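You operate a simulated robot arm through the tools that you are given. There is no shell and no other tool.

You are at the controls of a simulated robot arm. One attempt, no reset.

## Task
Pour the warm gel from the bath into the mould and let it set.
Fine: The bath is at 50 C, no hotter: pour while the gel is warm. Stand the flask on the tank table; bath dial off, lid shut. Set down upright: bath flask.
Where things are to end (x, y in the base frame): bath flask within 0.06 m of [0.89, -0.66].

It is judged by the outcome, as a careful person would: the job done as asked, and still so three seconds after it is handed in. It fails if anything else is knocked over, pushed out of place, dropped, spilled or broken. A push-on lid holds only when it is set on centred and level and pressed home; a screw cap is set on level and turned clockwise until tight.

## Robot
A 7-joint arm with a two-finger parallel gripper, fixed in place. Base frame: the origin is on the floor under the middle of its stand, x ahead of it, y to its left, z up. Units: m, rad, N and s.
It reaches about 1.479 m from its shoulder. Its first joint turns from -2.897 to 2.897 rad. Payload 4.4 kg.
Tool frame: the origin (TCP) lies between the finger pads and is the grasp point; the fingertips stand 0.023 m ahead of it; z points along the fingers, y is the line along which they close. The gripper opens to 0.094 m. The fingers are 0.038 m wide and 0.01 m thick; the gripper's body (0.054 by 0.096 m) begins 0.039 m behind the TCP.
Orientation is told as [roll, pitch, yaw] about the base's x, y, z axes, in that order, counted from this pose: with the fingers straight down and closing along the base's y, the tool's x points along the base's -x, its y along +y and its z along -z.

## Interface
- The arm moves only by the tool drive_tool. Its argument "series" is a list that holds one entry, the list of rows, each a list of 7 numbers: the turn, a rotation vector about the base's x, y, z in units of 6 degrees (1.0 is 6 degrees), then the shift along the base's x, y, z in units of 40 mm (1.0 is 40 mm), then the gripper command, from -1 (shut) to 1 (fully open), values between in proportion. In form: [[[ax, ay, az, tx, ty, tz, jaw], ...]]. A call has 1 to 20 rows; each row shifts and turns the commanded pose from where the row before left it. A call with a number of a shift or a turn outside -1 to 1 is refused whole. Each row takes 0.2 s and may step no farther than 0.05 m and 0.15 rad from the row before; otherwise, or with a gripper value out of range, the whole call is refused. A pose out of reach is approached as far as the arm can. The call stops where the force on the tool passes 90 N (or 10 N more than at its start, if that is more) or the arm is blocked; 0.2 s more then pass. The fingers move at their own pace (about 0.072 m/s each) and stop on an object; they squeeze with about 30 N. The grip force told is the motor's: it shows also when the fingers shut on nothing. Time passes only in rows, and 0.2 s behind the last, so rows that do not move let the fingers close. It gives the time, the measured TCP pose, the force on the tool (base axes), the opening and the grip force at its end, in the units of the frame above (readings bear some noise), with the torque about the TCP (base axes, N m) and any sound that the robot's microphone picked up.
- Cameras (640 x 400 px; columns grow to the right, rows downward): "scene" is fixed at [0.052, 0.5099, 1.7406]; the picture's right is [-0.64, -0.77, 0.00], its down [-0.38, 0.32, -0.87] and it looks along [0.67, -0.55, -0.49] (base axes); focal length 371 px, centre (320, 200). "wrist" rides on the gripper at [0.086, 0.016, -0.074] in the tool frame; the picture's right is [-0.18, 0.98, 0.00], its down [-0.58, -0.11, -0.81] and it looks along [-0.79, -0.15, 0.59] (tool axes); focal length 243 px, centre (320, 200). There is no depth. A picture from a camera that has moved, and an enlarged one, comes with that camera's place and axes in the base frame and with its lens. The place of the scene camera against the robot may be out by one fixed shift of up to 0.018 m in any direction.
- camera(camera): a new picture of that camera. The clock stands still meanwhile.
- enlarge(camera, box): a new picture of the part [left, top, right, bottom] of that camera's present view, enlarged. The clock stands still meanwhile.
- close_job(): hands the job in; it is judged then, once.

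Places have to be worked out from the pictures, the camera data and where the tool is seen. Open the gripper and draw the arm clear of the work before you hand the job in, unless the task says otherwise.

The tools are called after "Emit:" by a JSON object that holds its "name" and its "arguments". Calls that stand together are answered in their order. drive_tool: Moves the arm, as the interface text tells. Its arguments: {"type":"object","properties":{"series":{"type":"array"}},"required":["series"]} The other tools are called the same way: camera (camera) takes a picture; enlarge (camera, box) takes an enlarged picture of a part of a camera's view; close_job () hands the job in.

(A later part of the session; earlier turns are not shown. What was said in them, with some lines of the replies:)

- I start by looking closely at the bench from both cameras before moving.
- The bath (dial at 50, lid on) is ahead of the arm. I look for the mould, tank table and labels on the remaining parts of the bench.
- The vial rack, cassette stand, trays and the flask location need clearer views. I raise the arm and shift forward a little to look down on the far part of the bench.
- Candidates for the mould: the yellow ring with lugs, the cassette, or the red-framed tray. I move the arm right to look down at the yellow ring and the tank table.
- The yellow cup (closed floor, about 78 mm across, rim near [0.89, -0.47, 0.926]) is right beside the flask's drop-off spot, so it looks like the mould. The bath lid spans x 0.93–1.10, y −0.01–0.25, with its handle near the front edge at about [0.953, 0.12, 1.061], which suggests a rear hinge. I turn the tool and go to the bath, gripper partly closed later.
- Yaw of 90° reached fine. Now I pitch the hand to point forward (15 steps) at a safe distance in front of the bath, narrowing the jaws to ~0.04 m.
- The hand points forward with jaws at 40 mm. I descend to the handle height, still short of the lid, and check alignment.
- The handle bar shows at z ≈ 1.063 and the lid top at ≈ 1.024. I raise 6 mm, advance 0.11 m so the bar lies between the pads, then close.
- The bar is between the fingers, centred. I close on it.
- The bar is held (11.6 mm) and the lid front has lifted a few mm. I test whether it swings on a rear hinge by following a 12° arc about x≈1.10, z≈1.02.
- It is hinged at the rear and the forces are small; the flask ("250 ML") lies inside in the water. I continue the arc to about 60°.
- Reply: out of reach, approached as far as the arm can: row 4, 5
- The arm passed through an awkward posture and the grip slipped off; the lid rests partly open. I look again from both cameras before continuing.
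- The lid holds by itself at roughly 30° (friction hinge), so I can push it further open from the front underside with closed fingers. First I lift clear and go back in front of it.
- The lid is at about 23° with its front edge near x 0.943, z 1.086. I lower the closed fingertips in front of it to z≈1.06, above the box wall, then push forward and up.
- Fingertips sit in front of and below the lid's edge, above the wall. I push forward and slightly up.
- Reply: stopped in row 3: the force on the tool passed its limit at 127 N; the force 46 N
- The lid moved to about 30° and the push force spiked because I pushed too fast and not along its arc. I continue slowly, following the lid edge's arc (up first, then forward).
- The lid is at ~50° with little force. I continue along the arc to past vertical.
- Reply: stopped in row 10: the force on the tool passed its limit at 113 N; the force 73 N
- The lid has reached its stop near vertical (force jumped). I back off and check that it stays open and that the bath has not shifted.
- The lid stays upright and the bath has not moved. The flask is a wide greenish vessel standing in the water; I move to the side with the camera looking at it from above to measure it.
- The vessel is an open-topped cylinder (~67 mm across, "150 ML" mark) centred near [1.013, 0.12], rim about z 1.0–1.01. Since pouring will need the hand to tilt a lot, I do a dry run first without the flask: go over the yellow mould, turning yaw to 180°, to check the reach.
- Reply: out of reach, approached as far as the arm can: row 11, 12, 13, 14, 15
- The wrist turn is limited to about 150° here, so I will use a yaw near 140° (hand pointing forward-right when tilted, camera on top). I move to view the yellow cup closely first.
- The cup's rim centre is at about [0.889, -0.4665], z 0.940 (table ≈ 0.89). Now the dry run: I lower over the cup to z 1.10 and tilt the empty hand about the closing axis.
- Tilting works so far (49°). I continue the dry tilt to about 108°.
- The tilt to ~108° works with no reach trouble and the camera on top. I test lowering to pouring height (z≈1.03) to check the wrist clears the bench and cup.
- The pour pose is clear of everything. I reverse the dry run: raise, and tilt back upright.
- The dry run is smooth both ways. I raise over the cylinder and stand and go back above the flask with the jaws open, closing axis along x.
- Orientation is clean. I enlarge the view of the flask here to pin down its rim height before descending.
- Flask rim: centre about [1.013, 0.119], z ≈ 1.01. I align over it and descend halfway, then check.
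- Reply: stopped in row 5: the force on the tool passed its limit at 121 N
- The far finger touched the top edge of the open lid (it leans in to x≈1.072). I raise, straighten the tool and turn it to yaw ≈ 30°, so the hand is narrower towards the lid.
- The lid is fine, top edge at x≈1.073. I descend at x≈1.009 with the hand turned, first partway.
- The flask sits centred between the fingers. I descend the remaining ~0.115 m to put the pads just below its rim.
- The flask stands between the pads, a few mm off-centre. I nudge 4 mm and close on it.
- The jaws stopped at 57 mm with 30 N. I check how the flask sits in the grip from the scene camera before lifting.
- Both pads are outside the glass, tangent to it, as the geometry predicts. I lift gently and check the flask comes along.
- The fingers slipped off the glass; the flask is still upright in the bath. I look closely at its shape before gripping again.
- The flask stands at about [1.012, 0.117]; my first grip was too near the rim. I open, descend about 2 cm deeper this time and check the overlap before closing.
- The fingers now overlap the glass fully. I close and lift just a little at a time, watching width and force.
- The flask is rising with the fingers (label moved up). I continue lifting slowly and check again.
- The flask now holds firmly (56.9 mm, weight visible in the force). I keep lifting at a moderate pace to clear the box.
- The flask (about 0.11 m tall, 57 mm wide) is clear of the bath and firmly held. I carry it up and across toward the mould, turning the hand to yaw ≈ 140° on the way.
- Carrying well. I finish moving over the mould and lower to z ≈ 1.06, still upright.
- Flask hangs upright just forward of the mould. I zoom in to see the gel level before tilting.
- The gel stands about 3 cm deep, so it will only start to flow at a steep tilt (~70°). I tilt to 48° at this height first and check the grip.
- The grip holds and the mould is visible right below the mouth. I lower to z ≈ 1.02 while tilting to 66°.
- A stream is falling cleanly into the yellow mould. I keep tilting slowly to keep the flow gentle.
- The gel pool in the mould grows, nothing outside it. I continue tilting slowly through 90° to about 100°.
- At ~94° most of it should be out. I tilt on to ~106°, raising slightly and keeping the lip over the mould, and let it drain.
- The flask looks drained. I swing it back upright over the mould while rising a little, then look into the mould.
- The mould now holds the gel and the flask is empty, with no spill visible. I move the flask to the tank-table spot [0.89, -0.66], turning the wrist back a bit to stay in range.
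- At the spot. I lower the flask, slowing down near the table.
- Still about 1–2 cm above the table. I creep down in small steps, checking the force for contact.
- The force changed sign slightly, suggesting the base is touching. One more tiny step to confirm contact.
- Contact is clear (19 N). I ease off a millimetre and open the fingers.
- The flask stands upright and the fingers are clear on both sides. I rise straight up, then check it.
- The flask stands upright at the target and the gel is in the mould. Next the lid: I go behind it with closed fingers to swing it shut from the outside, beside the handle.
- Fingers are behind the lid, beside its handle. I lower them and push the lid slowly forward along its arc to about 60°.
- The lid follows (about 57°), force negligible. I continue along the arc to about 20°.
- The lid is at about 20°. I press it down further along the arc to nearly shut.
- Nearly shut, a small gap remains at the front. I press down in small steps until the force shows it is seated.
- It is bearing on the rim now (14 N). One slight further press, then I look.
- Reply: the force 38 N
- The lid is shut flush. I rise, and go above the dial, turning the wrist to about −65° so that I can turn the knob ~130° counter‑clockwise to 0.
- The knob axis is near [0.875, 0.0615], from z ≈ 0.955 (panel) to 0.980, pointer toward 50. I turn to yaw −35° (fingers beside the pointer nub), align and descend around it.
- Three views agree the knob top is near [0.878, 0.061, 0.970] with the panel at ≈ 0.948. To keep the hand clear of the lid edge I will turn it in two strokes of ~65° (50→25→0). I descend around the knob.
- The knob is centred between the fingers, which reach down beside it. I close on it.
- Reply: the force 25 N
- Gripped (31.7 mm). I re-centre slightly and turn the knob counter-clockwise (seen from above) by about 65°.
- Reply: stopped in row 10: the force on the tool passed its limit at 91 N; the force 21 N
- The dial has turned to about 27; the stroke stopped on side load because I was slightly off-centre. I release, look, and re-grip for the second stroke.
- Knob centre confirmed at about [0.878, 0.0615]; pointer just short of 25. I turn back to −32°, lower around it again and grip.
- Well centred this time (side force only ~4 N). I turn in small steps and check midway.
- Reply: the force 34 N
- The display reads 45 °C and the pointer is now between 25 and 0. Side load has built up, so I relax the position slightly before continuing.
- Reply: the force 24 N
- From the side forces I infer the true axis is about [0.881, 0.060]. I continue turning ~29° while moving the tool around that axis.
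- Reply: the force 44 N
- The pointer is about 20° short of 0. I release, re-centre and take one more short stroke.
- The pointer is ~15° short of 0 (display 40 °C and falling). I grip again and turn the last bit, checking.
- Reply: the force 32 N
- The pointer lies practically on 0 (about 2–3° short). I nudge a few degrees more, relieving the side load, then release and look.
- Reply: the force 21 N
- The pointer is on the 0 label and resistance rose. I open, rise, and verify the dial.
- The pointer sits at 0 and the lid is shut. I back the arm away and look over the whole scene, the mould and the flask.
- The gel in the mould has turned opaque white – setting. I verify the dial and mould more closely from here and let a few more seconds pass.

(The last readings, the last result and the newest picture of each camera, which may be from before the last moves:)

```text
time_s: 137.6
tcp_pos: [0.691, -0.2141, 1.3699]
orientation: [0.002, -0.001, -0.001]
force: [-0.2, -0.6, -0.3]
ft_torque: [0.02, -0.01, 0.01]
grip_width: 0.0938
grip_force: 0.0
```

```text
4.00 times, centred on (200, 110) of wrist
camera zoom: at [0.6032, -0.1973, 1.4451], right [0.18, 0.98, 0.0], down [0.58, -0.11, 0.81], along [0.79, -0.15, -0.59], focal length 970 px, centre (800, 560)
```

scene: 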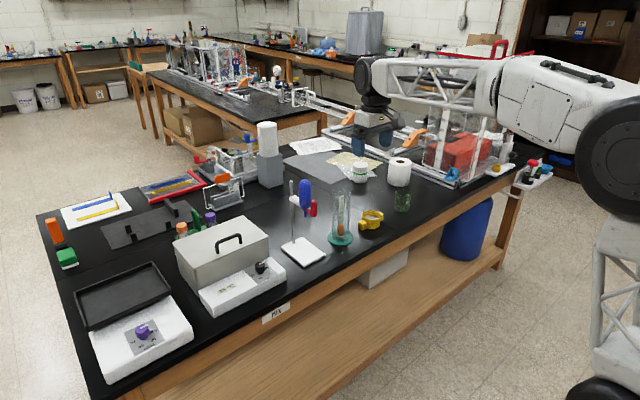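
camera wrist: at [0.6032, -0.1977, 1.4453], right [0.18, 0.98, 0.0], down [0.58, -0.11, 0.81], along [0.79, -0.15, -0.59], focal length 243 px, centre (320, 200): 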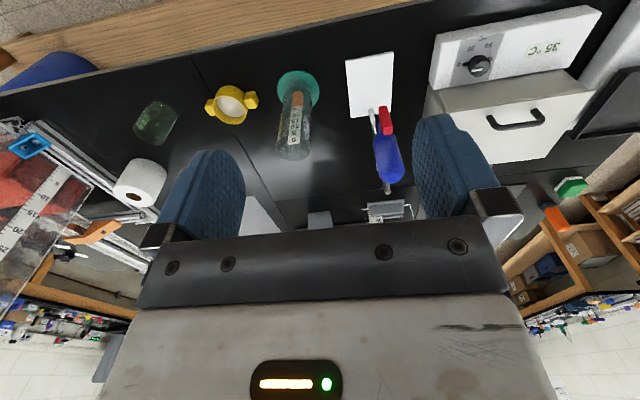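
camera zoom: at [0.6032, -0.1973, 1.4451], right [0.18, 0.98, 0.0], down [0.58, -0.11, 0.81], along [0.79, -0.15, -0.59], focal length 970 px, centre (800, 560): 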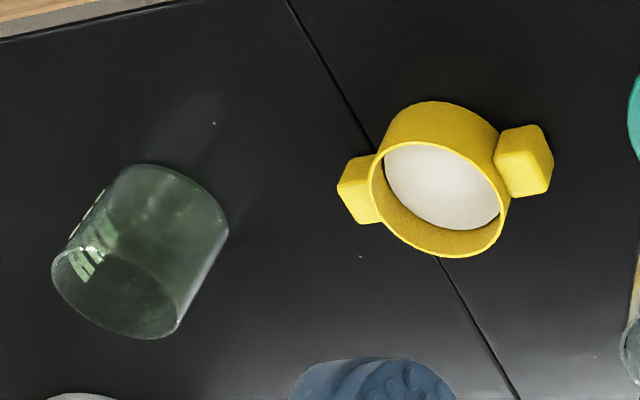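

Dial at 0, lid shut, flask upright, gel white and set-looking. I wait some more seconds for the set to complete and compare.

Emit:
{"name": "drive_tool", "arguments": {"series": [[[0, 0, 0, 0, 0, 0, 1], [0, 0, 0, 0, 0, 0, 1], [0, 0, 0, 0, 0, 0, 1], [0, 0, 0, 0, 0, 0, 1], [0, 0, 0, 0, 0, 0, 1], [0, 0, 0, 0, 0, 0, 1], [0, 0, 0, 0, 0, 0, 1], [0, 0, 0, 0, 0, 0, 1], [0, 0, 0, 0, 0, 0, 1], [0, 0, 0, 0, 0, 0, 1], [0, 0, 0, 0, 0, 0, 1], [0, 0, 0, 0, 0, 0, 1], [0, 0, 0, 0, 0, 0, 1], [0, 0, 0, 0, 0, 0, 1], [0, 0, 0, 0, 0, 0, 1], [0, 0, 0, 0, 0, 0, 1], [0, 0, 0, 0, 0, 0, 1], [0, 0, 0, 0, 0, 0, 1], [0, 0, 0, 0, 0, 0, 1], [0, 0, 0, 0, 0, 0, 1]]]}}

Emit:
{"name": "drive_tool", "arguments": {"series": [[[0, 0, 0, 0, 0, 0, 1], [0, 0, 0, 0, 0, 0, 1], [0, 0, 0, 0, 0, 0, 1], [0, 0, 0, 0, 0, 0, 1], [0, 0, 0, 0, 0, 0, 1], [0, 0, 0, 0, 0, 0, 1], [0, 0, 0, 0, 0, 0, 1], [0, 0, 0, 0, 0, 0, 1], [0, 0, 0, 0, 0, 0, 1], [0, 0, 0, 0, 0, 0, 1], [0, 0, 0, 0, 0, 0, 1], [0, 0, 0, 0, 0, 0, 1], [0, 0, 0, 0, 0, 0, 1], [0, 0, 0, 0, 0, 0, 1], [0, 0, 0, 0, 0, 0, 1], [0, 0, 0, 0, 0, 0, 1], [0, 0, 0, 0, 0, 0, 1], [0, 0, 0, 0, 0, 0, 1], [0, 0, 0, 0, 0, 0, 1], [0, 0, 0, 0, 0, 0, 1]]]}}

Emit:
{"name": "camera", "arguments": {"camera": "scene"}}

Emit:
{"name": "enlarge", "arguments": {"camera": "wrist", "box": [120, 60, 280, 160]}}

Emit:
{"name": "enlarge", "arguments": {"camera": "scene", "box": [160, 200, 320, 300]}}

Emit:
{"name": "enlarge", "arguments": {"camera": "scene", "box": [120, 130, 344, 270]}}

```text
time_s: 141.8
tcp_pos: [0.6919, -0.2147, 1.3716]
orientation: [0.003, 0.0, -0.001]
force: [0.7, 0.3, -0.5]
ft_torque: [0.01, 0.0, 0.0]
grip_width: 0.094
grip_force: 0.0
```

```text
time_s: 145.9
tcp_pos: [0.6912, -0.2136, 1.3707]
orientation: [0.001, -0.001, 0.001]
force: [-0.1, 0.1, -0.5]
ft_torque: [0.02, -0.04, -0.01]
grip_width: 0.0939
grip_force: 0.1
```

```text
taken
```

scene: 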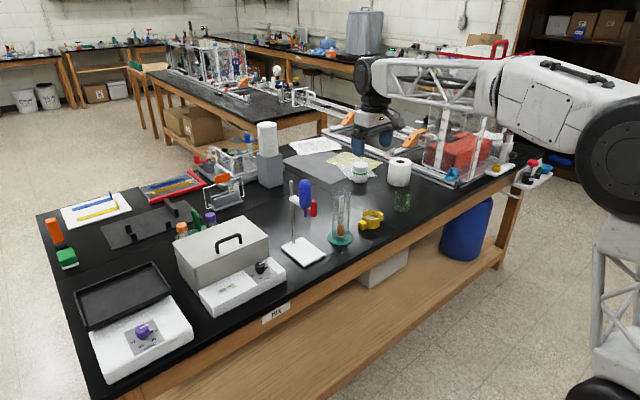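

```text
4.00 times, centred on (200, 110) of wrist
camera zoom: at [0.6032, -0.1973, 1.4451], right [0.18, 0.98, 0.0], down [0.58, -0.11, 0.81], along [0.79, -0.15, -0.59], focal length 970 px, centre (800, 560)
```

zoom: 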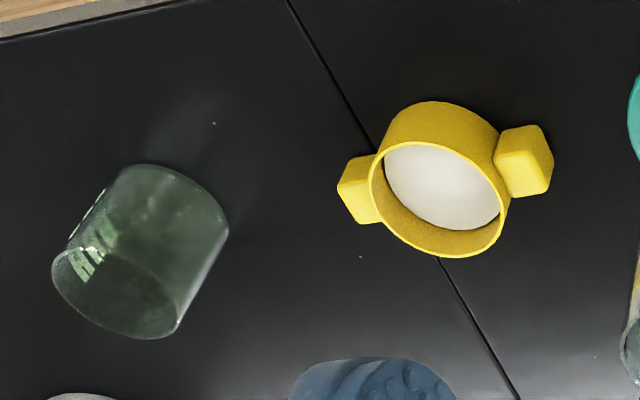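

```text
4.00 times, centred on (240, 250) of scene
camera zoom: at [0.052, 0.5099, 1.7406], right [-0.64, -0.77, 0.0], down [-0.38, 0.32, -0.87], along [0.67, -0.55, -0.49], focal length 1483 px, centre (640, 0)
```

zoom: 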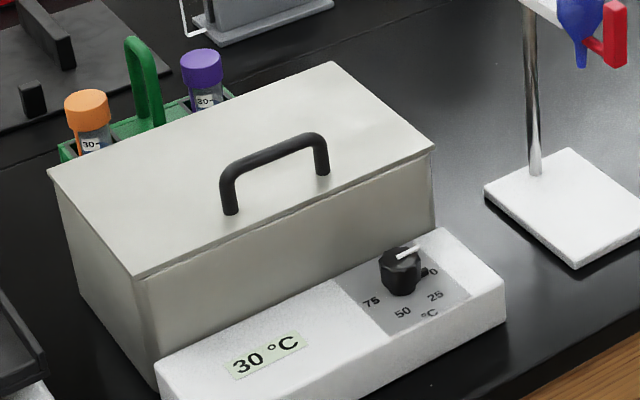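

```text
2.86 times, centred on (232, 200) of scene
camera zoom: at [0.052, 0.5099, 1.7406], right [-0.64, -0.77, 0.0], down [-0.38, 0.32, -0.87], along [0.67, -0.55, -0.49], focal length 1059 px, centre (571, 200)
```

zoom: 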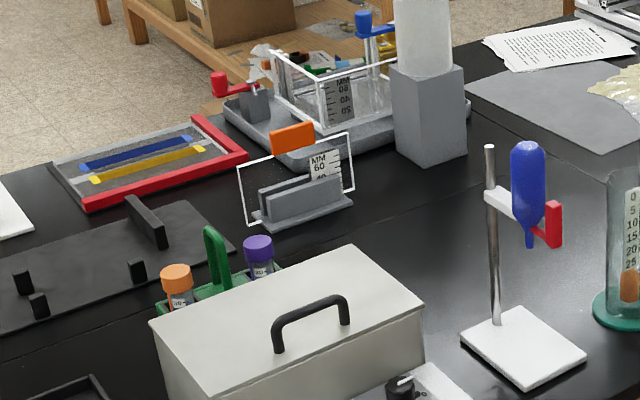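

The scene is unchanged and stable. The gel in the yellow mould is opaque white, the empty flask stands upright at about [0.89, -0.66], the lid is shut and the dial points to 0 with the bath cooling (30 °C). Nothing else has moved, the gripper is open and the arm is clear, so I hand the job in.

Emit:
{"name": "close_job", "arguments": {}}

```text
The job is handed in.
```

The job is done and handed in. The gel was poured from the bath into the yellow mould, and it has turned opaque white, which I take to mean it has set. The task did not name the mould. I used the yellow two-lugged cup because it is an open container right beside the flask's drop-off spot.

- **Flask:** it stands empty and upright on the tank table at about [0.89, -0.66], the spot you gave.
- **Bath:** the lid is shut and the dial is at 0. The display had fallen from 50 °C to 30 °C when I last looked.
- **Surroundings:** I saw no spill, and nothing else on the bench looked moved. The arm is clear with the gripper open.

**Force stops:** the arm stopped on its force limit four times.
- Twice while pushing the lid open.
- Once when a finger touched the open lid's edge.
- Once while turning the dial.

I saw no shift or damage from any of these. My first grip on the flask also slipped, but the flask stayed upright in the bath and the second grip held.
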